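You operate a simulated robot arm through the tools that you are given. There is no shell and no other tool. Be economical: measure what you need, move in short steps, check, and stop when the job is done.

Carry out the task below with a simulated robot arm. There is one attempt and no reset: what you move stays moved.

Task
Take the alloy block and put it on the yellow lens.

Only the result counts: the job must be done as asked and must still hold three seconds after the hand-in. Knocking over, shifting, dropping, spilling or breaking anything else fails it.

Robot
A 6-joint arm with a two-finger parallel gripper, fixed in place. Base frame: the origin is at the foot of the arm, x ahead of it, y to its left, z up; the work surface is at about z = 0. Units: cm, rad, N and s.
With the tool pointing down near the work surface it reaches from about 14 to 58 cm from the base axis. Its first joint turns from -1.152 to 1.152 rad. Payload 2.1 kg.
The tool frame sits at the grasp point between the pads (the TCP): z along the fingers, y along the line on which they close. The tips reach 3 cm beyond it. Largest opening 9.4 cm; finger width 2.8, thickness 1; the body of the gripper, 5 by 9.6 cm, starts 5.5 cm behind the TCP.
Orientation is that of the tool frame in the base frame, as a unit quaternion [w, x, y, z]. With the fingers straight down and closing along the base's y, the tool's x points along the base's -x, its y along +y and its z along -z.

Tools
- The arm moves only by the tool play_rows. Its argument "moves" is a list of rows, each a list of 5 numbers: the gripper command, from -1 (fully open) to 1 (shut), values between in proportion, then the shift along the base's x, y, z in units of 400 mm (1.0 is 400 mm), then the turn about the base's z in units of 60 degrees (1.0 is 60 degrees). In form: [[hand, dx, dy, dz, yaw], ...]. A call has 1 to 20 rows; each row is the pose to reach, as a shift and turn from the pose commanded when the call began. A call with a number of a shift or a turn outside -1 to 1 is refused whole. A row lasts 0.2 s, in which the tool goes at most 5 cm and 0.15 rad; a call with a longer step from one row to the next is refused whole, and so is a gripper value outside its range. Where a pose cannot be reached the arm comes as near as it can. A force on the tool above 40 N (or 10 N above the force at the start of the call, whichever is more), or a blocked arm, ends the call early, and 0.2 s more pass. Each finger travels about 7.2 cm/s and halts on what it meets, pressing with about 25 N; the grip force reading is that of the motor and also rises with nothing between the fingers. The clock runs only during rows and for 0.2 s after the last one: add rows that repeat a pose to give the fingers time. The reply holds the time, the measured pose of the TCP, the force on the tool along the base axes, the opening and the grip force, in the units named above and with some noise.
- Cameras (640 x 400 px; columns grow to the right, rows downward): "scene" is fixed at [5.72, -40.86, 47.35]; the picture's right is [0.42, -0.91, 0.00], its down [-0.57, -0.26, -0.78] and it looks along [0.70, 0.32, -0.63] (base axes); focal length 333 px, centre (320, 200). "wrist" rides on the gripper at [7.6, 1.4, -10.2] in the tool frame; the picture's right is [-0.18, 0.98, 0.00], its down [-0.75, -0.14, -0.64] and it looks along [-0.63, -0.12, 0.77] (tool axes); focal length 243 px, centre (320, 200). There is no depth. A picture from a camera that has moved, and an enlarged one, comes with that camera's place and axes in the base frame and with its lens. The place of the scene camera against the robot may be out by one fixed shift of up to 2.5 cm in any direction.
- grab_frame(camera): a new picture of that camera. No time passes.
- enlarge(camera, box): a new picture of the part [left, top, right, bottom] of that camera's present view, enlarged. No time passes.
- hand_in(): hands the job in; it is judged then, once.

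Go step by step. Nothing tells you positions but the pictures and the camera data: compare them with the known pose of the tool, close in by small moves and look again before you grip or let go. The budget is 90 turns and 38 pictures, counting those below and the enlarged ones. Unless the task says otherwise, let go and move clear before handing in, and close with one line.

The tools are called after "Emit:" by a JSON object that holds its "method" and its "body". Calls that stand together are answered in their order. play_rows: Moves the arm, as the interface text tells. Its arguments: {"type":"object","properties":{"moves":{"type":"array"}},"required":["moves"]} The other tools are called the same way: grab_frame (camera) takes a picture; enlarge (camera, box) takes an enlarged picture of a part of a camera's view; hand_in () hands the job in.

At the start:

```text
t: 0.0
position: [23.9, -23.36, 29.88]
tool_rot: [0.0, 0.0, 1.0, 0.0]
force: [-0.3, 0.4, -0.6]
gripper_width: 9.38
finger_force: 0.0
```

scene: 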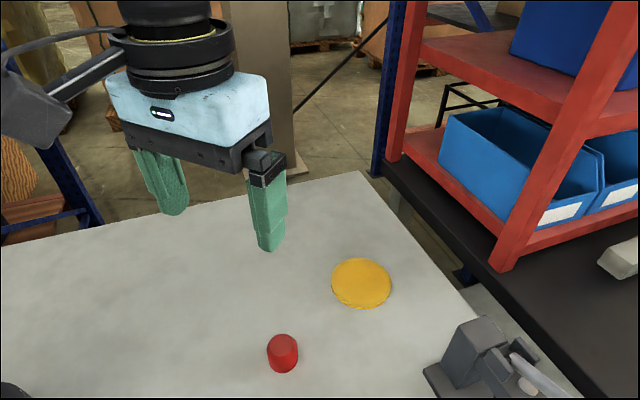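
wrist: 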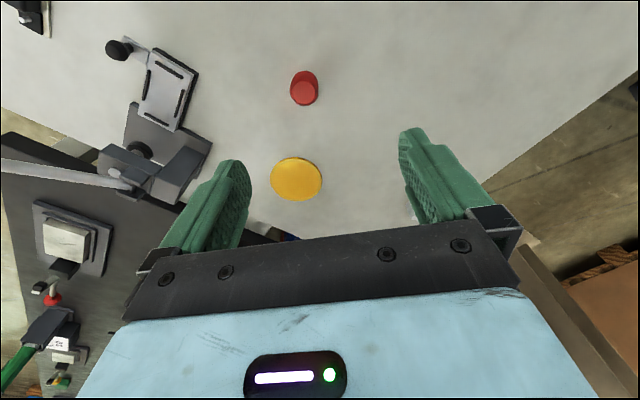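

I see a yellow disc at roughly (43, -32) and a red cylinder near (27, -27), but no obvious alloy block yet. I'll enlarge both views to look for it.

Emit:
{"method": "enlarge", "body": {"camera": "scene", "box": [0, 160, 640, 400]}}

Emit:
{"method": "enlarge", "body": {"camera": "wrist", "box": [0, 0, 420, 240]}}

```text
1.00 times, centred on (320, 280) of scene
camera zoom: at [5.72, -40.86, 47.35], right [0.42, -0.91, 0.0], down [-0.57, -0.26, -0.78], along [0.7, 0.32, -0.63], focal length 333 px, centre (320, 120)
```

zoom: 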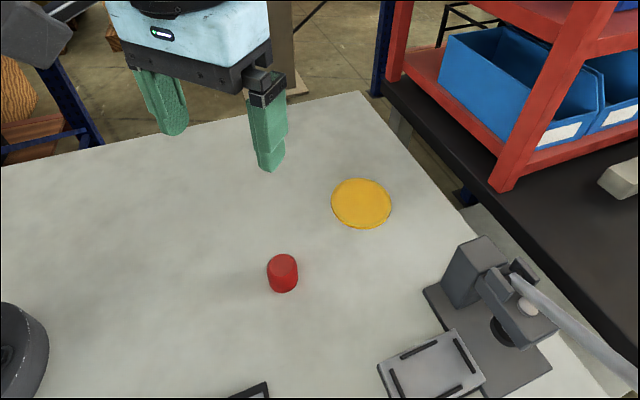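

```text
1.52 times, centred on (210, 120) of wrist
camera zoom: at [16.22, -21.99, 40.17], right [0.18, 0.98, 0.0], down [0.75, -0.14, 0.64], along [0.63, -0.12, -0.77], focal length 370 px, centre (488, 322)
```

zoom: 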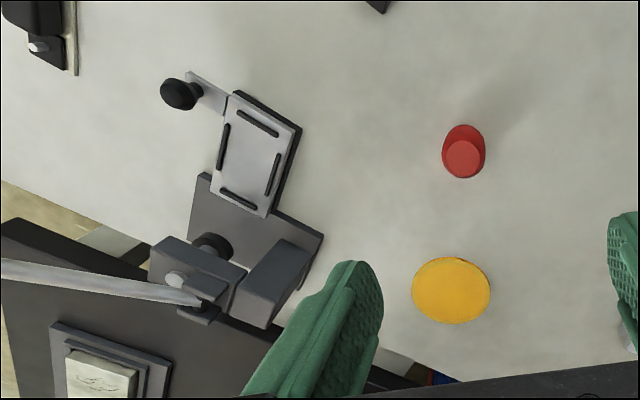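

The enlarged scene view shows beyond the frame's edge, where a dark object appears at the bottom. I'll look further down and left.

Emit:
{"method": "enlarge", "body": {"camera": "scene", "box": [0, 390, 640, 400]}}

Emit:
{"method": "enlarge", "body": {"camera": "wrist", "box": [0, 0, 640, 10]}}

```text
1.00 times, centred on (320, 395) of scene
camera zoom: at [5.72, -40.86, 47.35], right [0.42, -0.91, 0.0], down [-0.57, -0.26, -0.78], along [0.7, 0.32, -0.63], focal length 333 px, centre (320, 5)
```

zoom: 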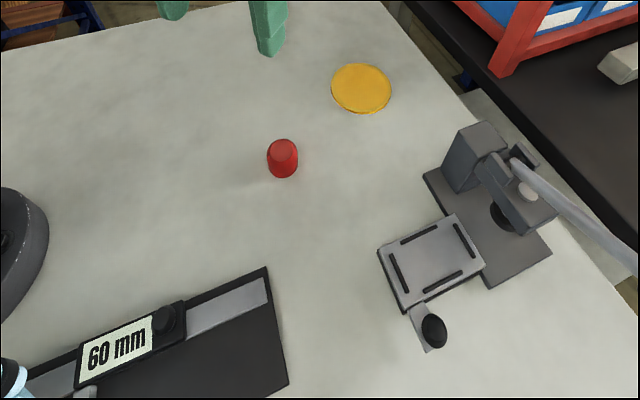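

```text
1.00 times, centred on (320, 5) of wrist
camera zoom: at [16.22, -21.99, 40.17], right [0.18, 0.98, 0.0], down [0.75, -0.14, 0.64], along [0.63, -0.12, -0.77], focal length 243 px, centre (320, 395)
```

zoom: 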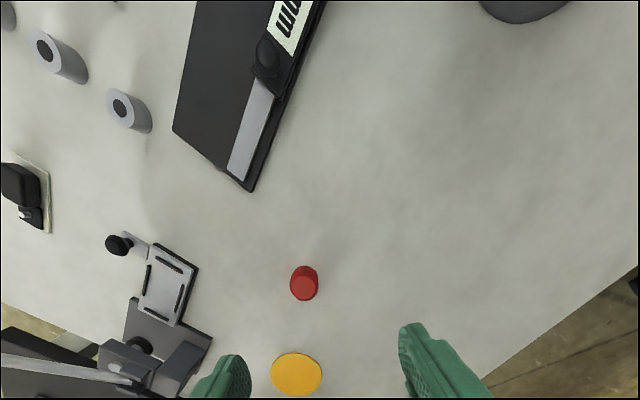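

No block in sight yet; the table continues to the left (+y). I'll look past the left edges of the scene view and the right edge of the wrist view.

Emit:
{"method": "enlarge", "body": {"camera": "scene", "box": [0, 0, 10, 400]}}

Emit:
{"method": "enlarge", "body": {"camera": "wrist", "box": [630, 0, 640, 400]}}

```text
1.00 times, centred on (5, 200) of scene
camera zoom: at [5.72, -40.86, 47.35], right [0.42, -0.91, 0.0], down [-0.57, -0.26, -0.78], along [0.7, 0.32, -0.63], focal length 333 px, centre (635, 200)
```

zoom: 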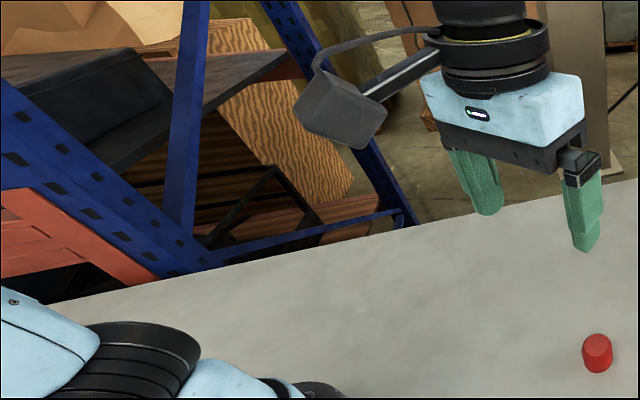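

```text
1.00 times, centred on (635, 200) of wrist
camera zoom: at [16.22, -21.99, 40.17], right [0.18, 0.98, 0.0], down [0.75, -0.14, 0.64], along [0.63, -0.12, -0.77], focal length 243 px, centre (5, 200)
```

zoom: 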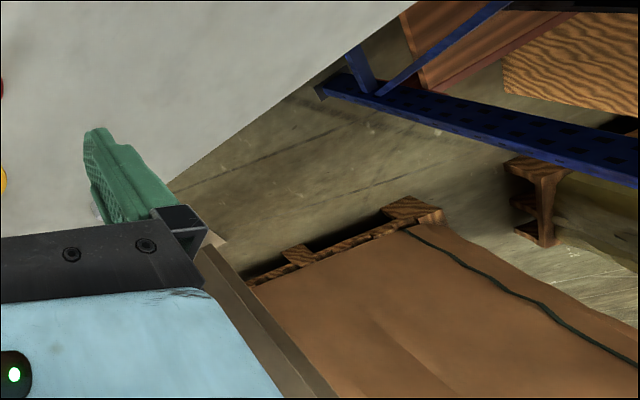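

A pale bit peeks out behind the right finger in the wrist view (about (57, -8)), and the same spot is hidden by the finger in the scene view. I'll shift the arm back toward the base and re-look.

Emit:
{"method": "play_rows", "body": {"moves": [[-1, 0, 0.1, 0, 0], [-1, 0, 0.2, 0, 0], [-1, 0, 0.3, 0, 0], [-1, 0, 0.4, 0, 0], [-1, 0, 0.4, 0, 0]]}}

Emit:
{"method": "grab_frame", "body": {"camera": "wrist"}}

Emit:
{"method": "grab_frame", "body": {"camera": "scene"}}

```text
t: 1.2
position: [23.68, -7.37, 29.83]
tool_rot: [0.0, 0.0, 1.0, -0.001]
force: [-0.9, -0.1, -0.7]
gripper_width: 9.42
finger_force: 0.1
```

```text
29 pictures are left
camera wrist: at [16.05, -5.98, 40.13], right [0.18, 0.98, 0.0], down [0.75, -0.14, 0.64], along [0.63, -0.12, -0.77], focal length 243 px, centre (320, 200)
```

wrist: 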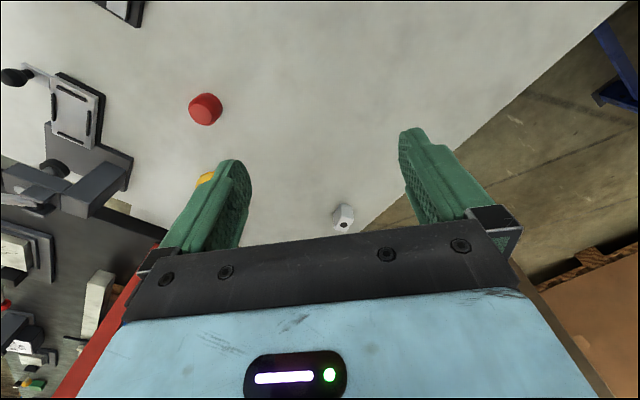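

```text
28 pictures are left
```

scene: 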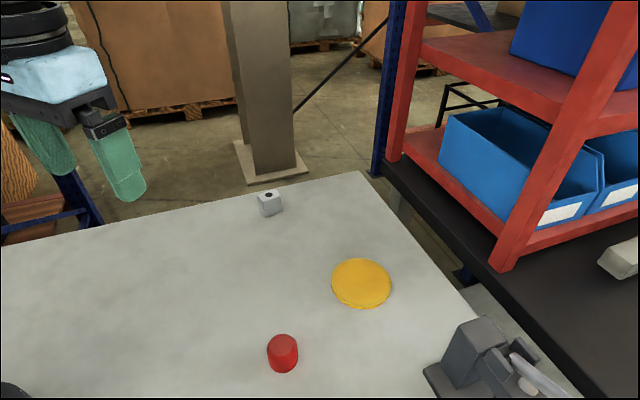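

The block is found: a small cube at about (53, -8). I'll enlarge it to get size and orientation.

Emit:
{"method": "enlarge", "body": {"camera": "wrist", "box": [304, 192, 384, 242]}}

Emit:
{"method": "enlarge", "body": {"camera": "scene", "box": [230, 178, 310, 228]}}

```text
8.00 times, centred on (344, 217) of wrist
camera zoom: at [16.05, -5.98, 40.13], right [0.18, 0.98, 0.0], down [0.75, -0.14, 0.64], along [0.63, -0.12, -0.77], focal length 1941 px, centre (128, 64)
```

zoom: 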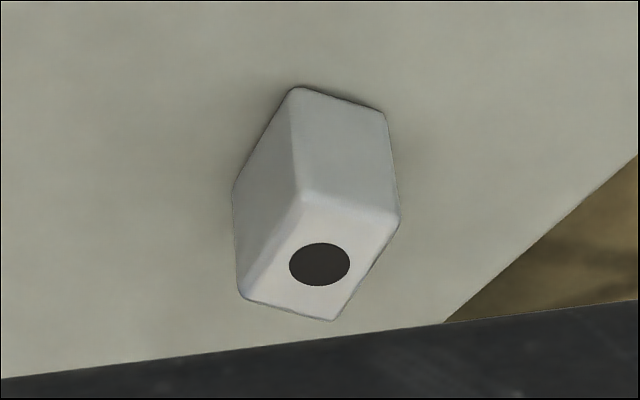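

```text
8.00 times, centred on (270, 203) of scene
camera zoom: at [5.72, -40.86, 47.35], right [0.42, -0.91, 0.0], down [-0.57, -0.26, -0.78], along [0.7, 0.32, -0.63], focal length 2664 px, centre (720, 176)
```

zoom: 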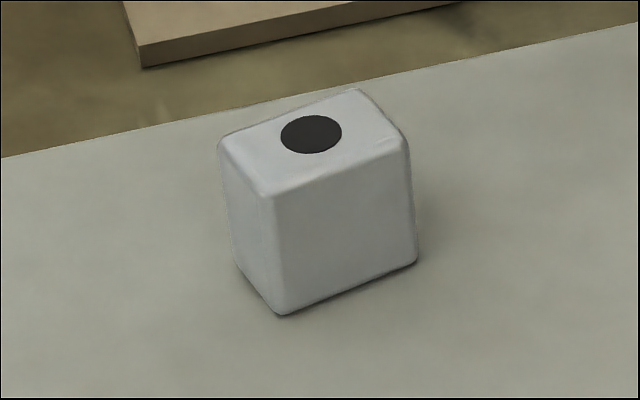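

The block measures about 2.6 × 4.0 × 4.2 cm, centred near (52.8, -7.9), with its narrow direction about 59° from base x. I'll go above it with a -31° yaw at z≈14 and look again.

Emit:
{"method": "play_rows", "body": {"moves": [[-1, 0.08, 0, -0.044, -0.057], [-1, 0.16, 0, -0.088, -0.115], [-1, 0.24, 0, -0.132, -0.172], [-1, 0.32, 0, -0.176, -0.23], [-1, 0.4, 0, -0.22, -0.287], [-1, 0.48, -0.005, -0.264, -0.344], [-1, 0.56, -0.01, -0.308, -0.4], [-1, 0.64, -0.013, -0.352, -0.46], [-1, 0.725, -0.013, -0.396, -0.517], [-1, 0.725, -0.013, -0.396, -0.517], [-1, 0.725, -0.013, -0.396, -0.517]]}}

Emit:
{"method": "grab_frame", "body": {"camera": "wrist"}}

Emit:
{"method": "enlarge", "body": {"camera": "scene", "box": [190, 130, 350, 230]}}

```text
t: 3.6
position: [52.79, -7.96, 14.01]
tool_rot: [0.0, 0.268, 0.964, 0.0]
force: [0.1, 0.5, 0.0]
gripper_width: 9.39
finger_force: 0.1
```

```text
25 pictures are left
camera wrist: at [47.04, -2.77, 24.33], right [0.66, 0.75, 0.0], down [0.57, -0.51, 0.64], along [0.48, -0.43, -0.77], focal length 243 px, centre (320, 200)
```

wrist: 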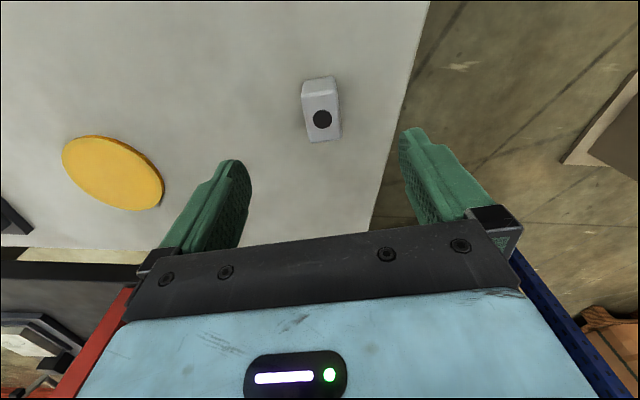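

```text
4.00 times, centred on (270, 180) of scene
camera zoom: at [5.72, -40.86, 47.35], right [0.42, -0.91, 0.0], down [-0.57, -0.26, -0.78], along [0.7, 0.32, -0.63], focal length 1332 px, centre (520, 280)
```

zoom: 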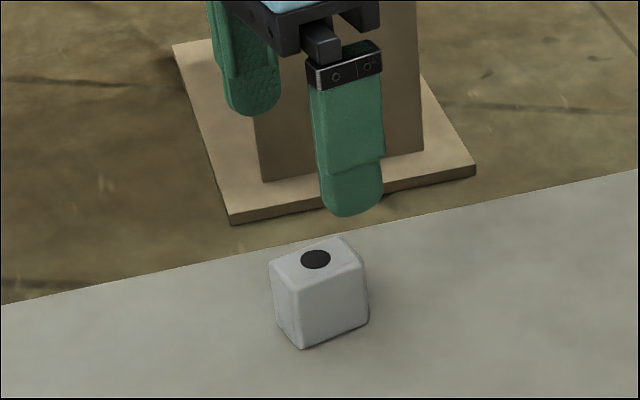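

The dot on the block computes to (53.1, -8.0), matching. One enlarged wrist view to refine the yaw.

Emit:
{"method": "enlarge", "body": {"camera": "wrist", "box": [272, 60, 384, 130]}}

```text
5.71 times, centred on (328, 95) of wrist
camera zoom: at [47.04, -2.77, 24.33], right [0.66, 0.75, 0.0], down [0.57, -0.51, 0.64], along [0.48, -0.43, -0.77], focal length 1386 px, centre (274, 800)
```

zoom: 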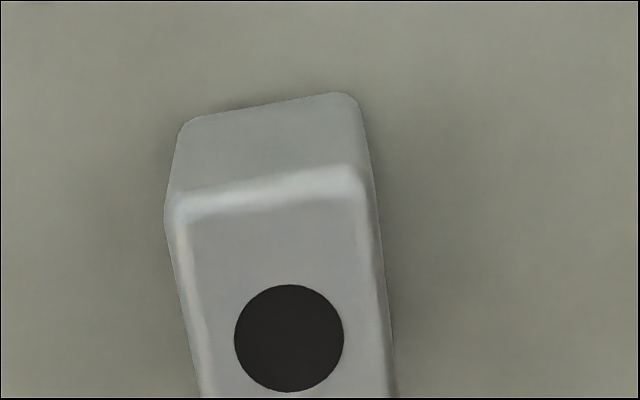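

The block is aligned within ~2° and 0.3 cm. I'll correct (dx +0.36 cm, yaw -2°), descend to z≈3.7, and close gently.

Emit:
{"method": "play_rows", "body": {"moves": [[-1, 0.009, 0, -0.06, -0.033], [-1, 0.009, 0, -0.13, -0.033], [-1, 0.009, 0, -0.19, -0.033], [-1, 0.009, 0, -0.235, -0.033], [-1, 0.009, 0, -0.257, -0.033], [-1, 0.009, 0, -0.257, -0.033], [-1, 0.009, 0, -0.257, -0.033]]}}

Emit:
{"method": "grab_frame", "body": {"camera": "wrist"}}

Emit:
{"method": "enlarge", "body": {"camera": "scene", "box": [190, 130, 350, 230]}}

```text
t: 5.2
position: [53.27, -7.94, 3.75]
tool_rot: [0.0, 0.285, 0.959, 0.0]
force: [0.6, 0.0, -0.2]
gripper_width: 9.41
finger_force: 0.0
```

```text
22 pictures are left
camera wrist: at [47.58, -2.58, 14.05], right [0.69, 0.72, 0.0], down [0.55, -0.53, 0.64], along [0.47, -0.44, -0.77], focal length 243 px, centre (320, 200)
```

wrist: 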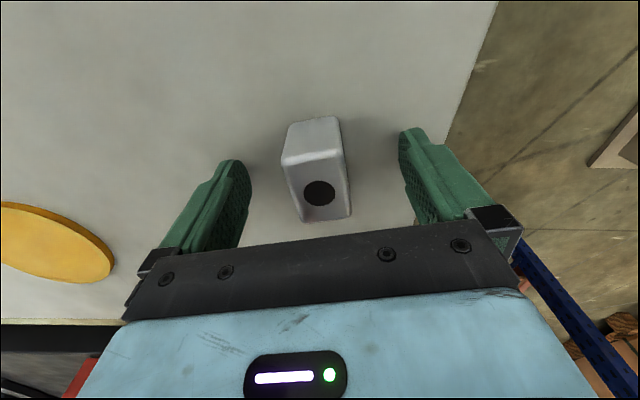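

```text
4.00 times, centred on (270, 180) of scene
camera zoom: at [5.72, -40.86, 47.35], right [0.42, -0.91, 0.0], down [-0.57, -0.26, -0.78], along [0.7, 0.32, -0.63], focal length 1332 px, centre (520, 280)
```

zoom: 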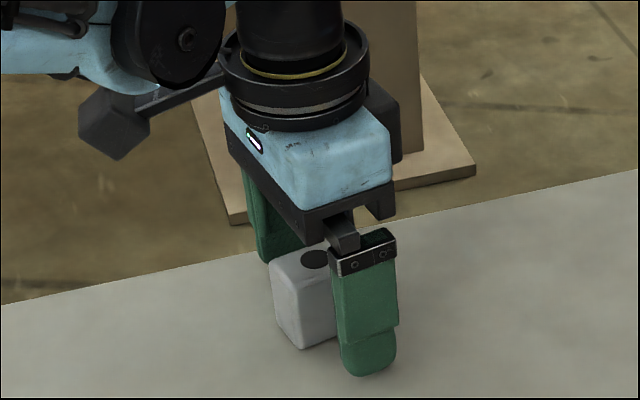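

The block is centred between the fingers. Closing now, with time to settle.

Emit:
{"method": "play_rows", "body": {"moves": [[0.0, 0, 0, 0, 0], [0.2, 0, 0, 0, 0], [0.6, 0, 0, 0, 0], [1, 0, 0, 0, 0], [1, 0, 0, 0, 0], [1, 0, 0, 0, 0], [1, 0, 0, 0, 0]]}}

```text
t: 6.8
position: [53.13, -7.95, 3.75]
tool_rot: [-0.001, 0.284, 0.959, 0.0]
force: [0.4, 1.0, -0.1]
gripper_width: 3.39
finger_force: 25.1
```

Gripped at 3.39 cm with 25 N. Lifting about 10 cm and checking.

Emit:
{"method": "play_rows", "body": {"moves": [[1, 0, 0, 0.02, 0], [1, 0, 0, 0.07, 0], [1, 0, 0, 0.13, 0], [1, 0, 0, 0.2, 0], [1, 0, 0, 0.26, 0], [1, 0, 0, 0.26, 0]]}}

Emit:
{"method": "grab_frame", "body": {"camera": "wrist"}}

Emit:
{"method": "grab_frame", "body": {"camera": "scene"}}

```text
t: 8.2
position: [53.18, -7.89, 14.31]
tool_rot: [0.0, 0.284, 0.959, 0.001]
force: [0.1, 0.5, -2.2]
gripper_width: 3.44
finger_force: 25.0
```

```text
20 pictures are left
camera wrist: at [47.6, -2.53, 24.51], right [0.69, 0.72, 0.0], down [0.56, -0.53, 0.64], along [0.47, -0.44, -0.77], focal length 243 px, centre (320, 200)
```

wrist: 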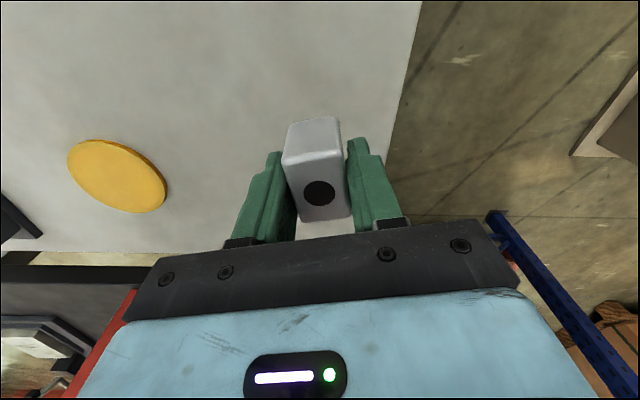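

```text
19 pictures are left
```

scene: 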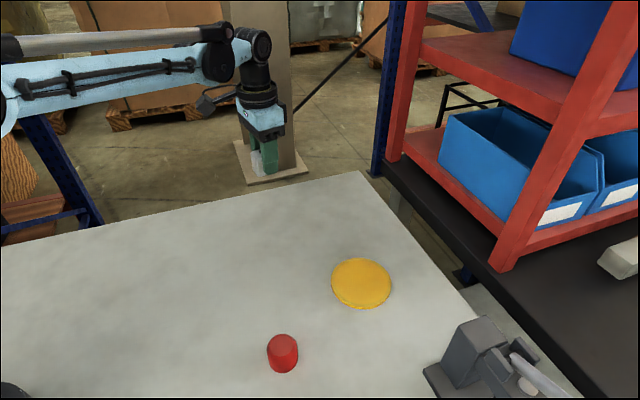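

The block is held upright with no tilt. The lens sits near (42.7, -31); I'll carry the block over it at z≈16 and look.

Emit:
{"method": "play_rows", "body": {"moves": [[1, -0.03, -0.07, 0.03, 0], [1, -0.07, -0.15, 0.05, 0], [1, -0.11, -0.24, 0.05, 0], [1, -0.15, -0.33, 0.05, 0], [1, -0.19, -0.42, 0.05, 0], [1, -0.22, -0.5, 0.05, 0], [1, -0.25, -0.55, 0.05, 0], [1, -0.26, -0.5775, 0.05, 0], [1, -0.26, -0.5775, 0.05, 0], [1, -0.26, -0.5775, 0.05, 0]]}}

Emit:
{"method": "grab_frame", "body": {"camera": "wrist"}}

Emit:
{"method": "grab_frame", "body": {"camera": "scene"}}

```text
t: 10.4
position: [42.83, -31.0, 16.17]
tool_rot: [0.0, 0.285, 0.959, 0.0]
force: [0.5, 0.1, -1.2]
gripper_width: 3.4
finger_force: 25.0
```

```text
18 pictures are left
camera wrist: at [37.18, -25.76, 26.43], right [0.69, 0.72, 0.0], down [0.55, -0.53, 0.64], along [0.47, -0.44, -0.77], focal length 243 px, centre (320, 200)
```

wrist: 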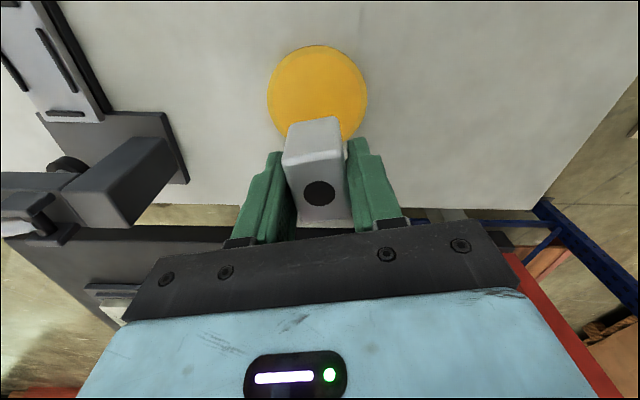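

```text
17 pictures are left
```

scene: 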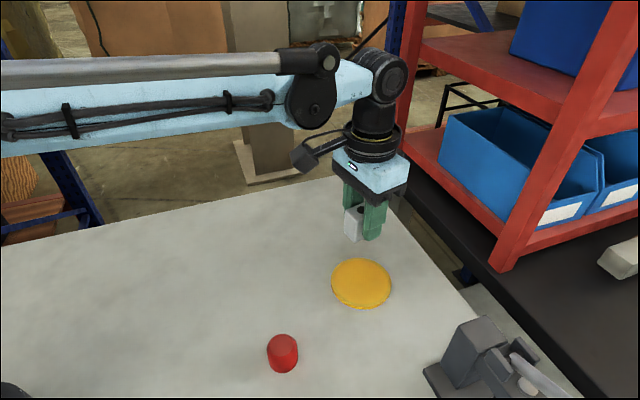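

The lens computes to (42.8, -31.1) with ~10 cm diameter, so the block is right above its centre. I'll enlarge it to judge thickness and shape before lowering.

Emit:
{"method": "enlarge", "body": {"camera": "scene", "box": [304, 234, 416, 320]}}

```text
4.65 times, centred on (360, 277) of scene
camera zoom: at [5.72, -40.86, 47.35], right [0.42, -0.91, 0.0], down [-0.57, -0.26, -0.78], along [0.7, 0.32, -0.63], focal length 1549 px, centre (134, -158)
```

zoom: 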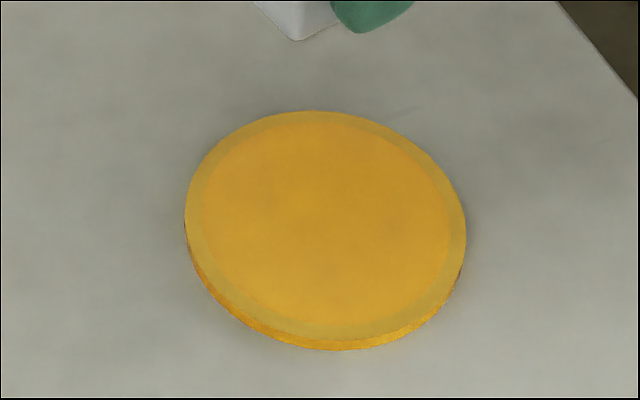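

The lens is a flat disc, about 0.7 cm thick, so contact is expected around TCP z≈4.4–4.7. Lowering to 5.4 first.

Emit:
{"method": "play_rows", "body": {"moves": [[1, 0, 0, -0.06, 0], [1, 0, 0, -0.13, 0], [1, 0, 0, -0.2, 0], [1, 0, 0, -0.245, 0], [1, 0, 0, -0.269, 0], [1, 0, 0, -0.269, 0], [1, 0, 0, -0.269, 0]]}}

Emit:
{"method": "enlarge", "body": {"camera": "scene", "box": [304, 234, 416, 320]}}

```text
t: 12.0
position: [42.79, -30.98, 5.45]
tool_rot: [0.0, 0.284, 0.959, -0.001]
force: [0.0, 0.9, -1.1]
gripper_width: 3.41
finger_force: 25.2
```

```text
4.65 times, centred on (360, 277) of scene
camera zoom: at [5.72, -40.86, 47.35], right [0.42, -0.91, 0.0], down [-0.57, -0.26, -0.78], along [0.7, 0.32, -0.63], focal length 1549 px, centre (134, -158)
```

zoom: 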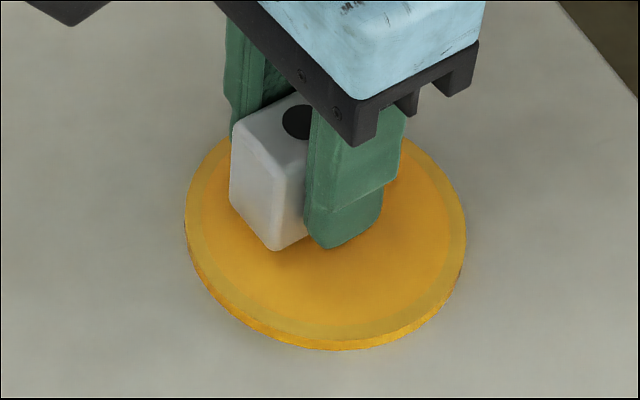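

The block is hovering just above the middle of the lens. Lowering in 1 mm steps to about 4.75.

Emit:
{"method": "play_rows", "body": {"moves": [[1, 0, 0, -0.005, 0], [1, 0, 0, -0.01, 0], [1, 0, 0, -0.0125, 0], [1, 0, 0, -0.015, 0], [1, 0, 0, -0.0175, 0], [1, 0, 0, -0.0175, 0]]}}

```text
t: 13.4
position: [42.77, -31.0, 4.72]
tool_rot: [0.001, 0.283, 0.959, 0.0]
force: [-0.4, -0.1, -1.0]
gripper_width: 3.44
finger_force: 23.9
```

No contact yet; continuing down in half-millimetre steps.

Emit:
{"method": "play_rows", "body": {"moves": [[1, 0, 0, -0.00125, 0], [1, 0, 0, -0.0025, 0], [1, 0, 0, -0.00375, 0], [1, 0, 0, -0.005, 0], [1, 0, 0, -0.005, 0]]}}

```text
t: 14.6
position: [42.79, -30.99, 4.36]
tool_rot: [0.0, 0.284, 0.959, 0.0]
force: [-0.4, -0.8, -1.2]
gripper_width: 3.41
finger_force: 25.5
```

Still only the block's weight on the tool. Continuing down a little.

Emit:
{"method": "play_rows", "body": {"moves": [[1, 0, 0, -0.00125, 0], [1, 0, 0, -0.0025, 0], [1, 0, 0, -0.0025, 0]]}}

Emit:
{"method": "enlarge", "body": {"camera": "scene", "box": [304, 234, 416, 320]}}

```text
t: 15.4
position: [42.88, -30.95, 4.3]
tool_rot: [0.0, 0.284, 0.959, 0.0]
force: [0.6, 0.1, -1.8]
gripper_width: 3.43
finger_force: 24.8
```

```text
4.65 times, centred on (360, 277) of scene
camera zoom: at [5.72, -40.86, 47.35], right [0.42, -0.91, 0.0], down [-0.57, -0.26, -0.78], along [0.7, 0.32, -0.63], focal length 1549 px, centre (134, -158)
```

zoom: 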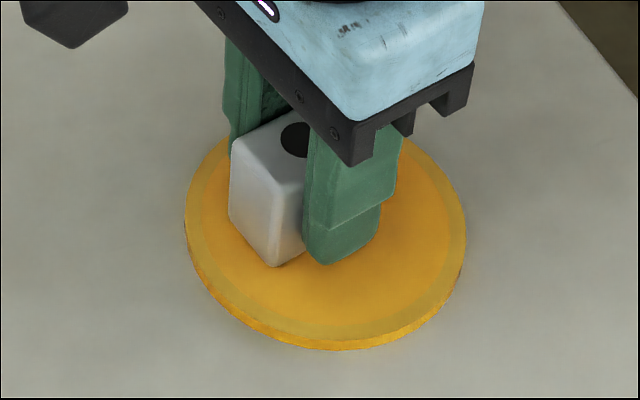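

Close to contact, but no force yet. Another couple of millimetres in small steps.

Emit:
{"method": "play_rows", "body": {"moves": [[1, 0, 0, -0.00125, 0], [1, 0, 0, -0.0025, 0], [1, 0, 0, -0.0025, 0]]}}

```text
t: 16.2
position: [42.76, -31.06, 4.28]
tool_rot: [0.0, 0.284, 0.959, 0.0]
force: [-1.5, -0.3, 11.4]
gripper_width: 3.41
finger_force: 25.1
```

Contact: 11 N upward, so the block is seated on the lens. I'll ease off half a millimetre and open slowly.

Emit:
{"method": "play_rows", "body": {"moves": [[1, 0, 0, 0.00125, 0], [1, 0, 0, 0.00125, 0], [0.2, 0, 0, 0.00125, 0], [0.1, 0, 0, 0.00125, 0], [-0.1, 0, 0, 0.00125, 0], [-0.3, 0, 0, 0.00125, 0], [-0.3, 0, 0, 0.00125, 0], [-0.3, 0, 0, 0.00125, 0]]}}

Emit:
{"method": "grab_frame", "body": {"camera": "wrist"}}

```text
t: 18.0
position: [42.72, -31.0, 4.3]
tool_rot: [0.0, 0.284, 0.959, 0.0]
force: [-0.3, 0.2, 0.3]
gripper_width: 6.11
finger_force: 0.1
```

```text
13 pictures are left
camera wrist: at [37.19, -25.66, 14.63], right [0.69, 0.72, 0.0], down [0.55, -0.53, 0.64], along [0.47, -0.44, -0.77], focal length 243 px, centre (320, 200)
```

wrist: 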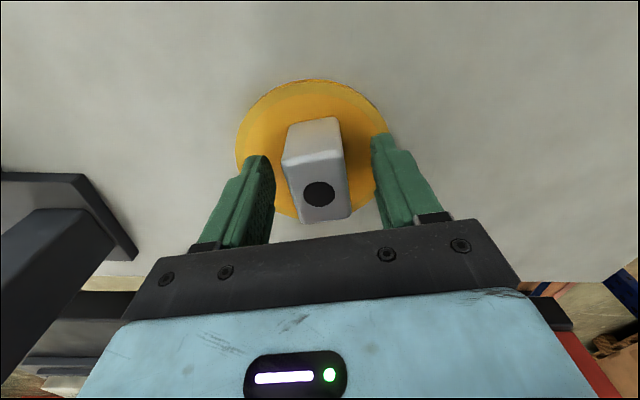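

The block stands free on the lens with both fingers clear. Rising straight up.

Emit:
{"method": "play_rows", "body": {"moves": [[-0.3, 0, 0, 0.03, 0], [-0.3, 0, 0, 0.1, 0], [-0.3, 0, 0, 0.2, 0], [-0.3, 0, 0, 0.3, 0], [-0.3, 0, 0, 0.35, 0], [-0.3, 0, 0, 0.35, 0], [-0.3, 0, 0, 0.35, 0]]}}

Emit:
{"method": "grab_frame", "body": {"camera": "scene"}}

Emit:
{"method": "enlarge", "body": {"camera": "scene", "box": [304, 234, 416, 320]}}

```text
t: 19.6
position: [42.77, -31.07, 18.31]
tool_rot: [0.0, 0.284, 0.959, 0.0]
force: [-0.1, -0.8, -0.5]
gripper_width: 6.12
finger_force: 0.1
```

```text
12 pictures are left
```

scene: 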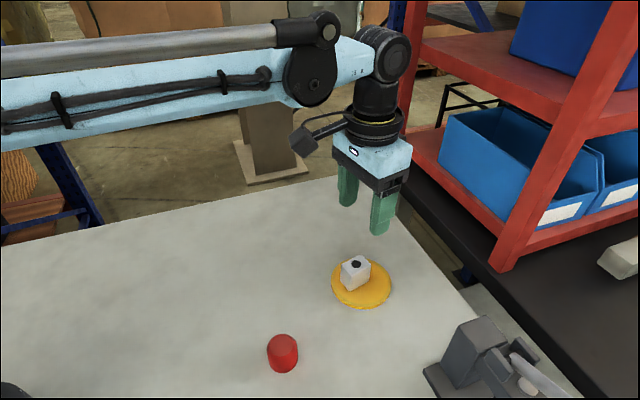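

```text
4.65 times, centred on (360, 277) of scene
camera zoom: at [5.72, -40.86, 47.35], right [0.42, -0.91, 0.0], down [-0.57, -0.26, -0.78], along [0.7, 0.32, -0.63], focal length 1549 px, centre (134, -158)
```

zoom: 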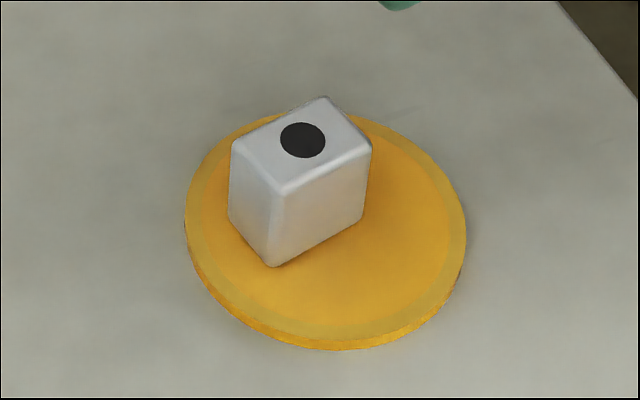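

The block rests upright and fully on the yellow lens, the lens hasn't moved, and the gripper is clear. Handing in.

Emit:
{"method": "hand_in", "body": {}}

```text
The job is handed in.
```

The alloy block is standing upright on the yellow lens, about 1 cm off its centre, and the gripper is clear. Nothing else was moved, and the job is handed in.
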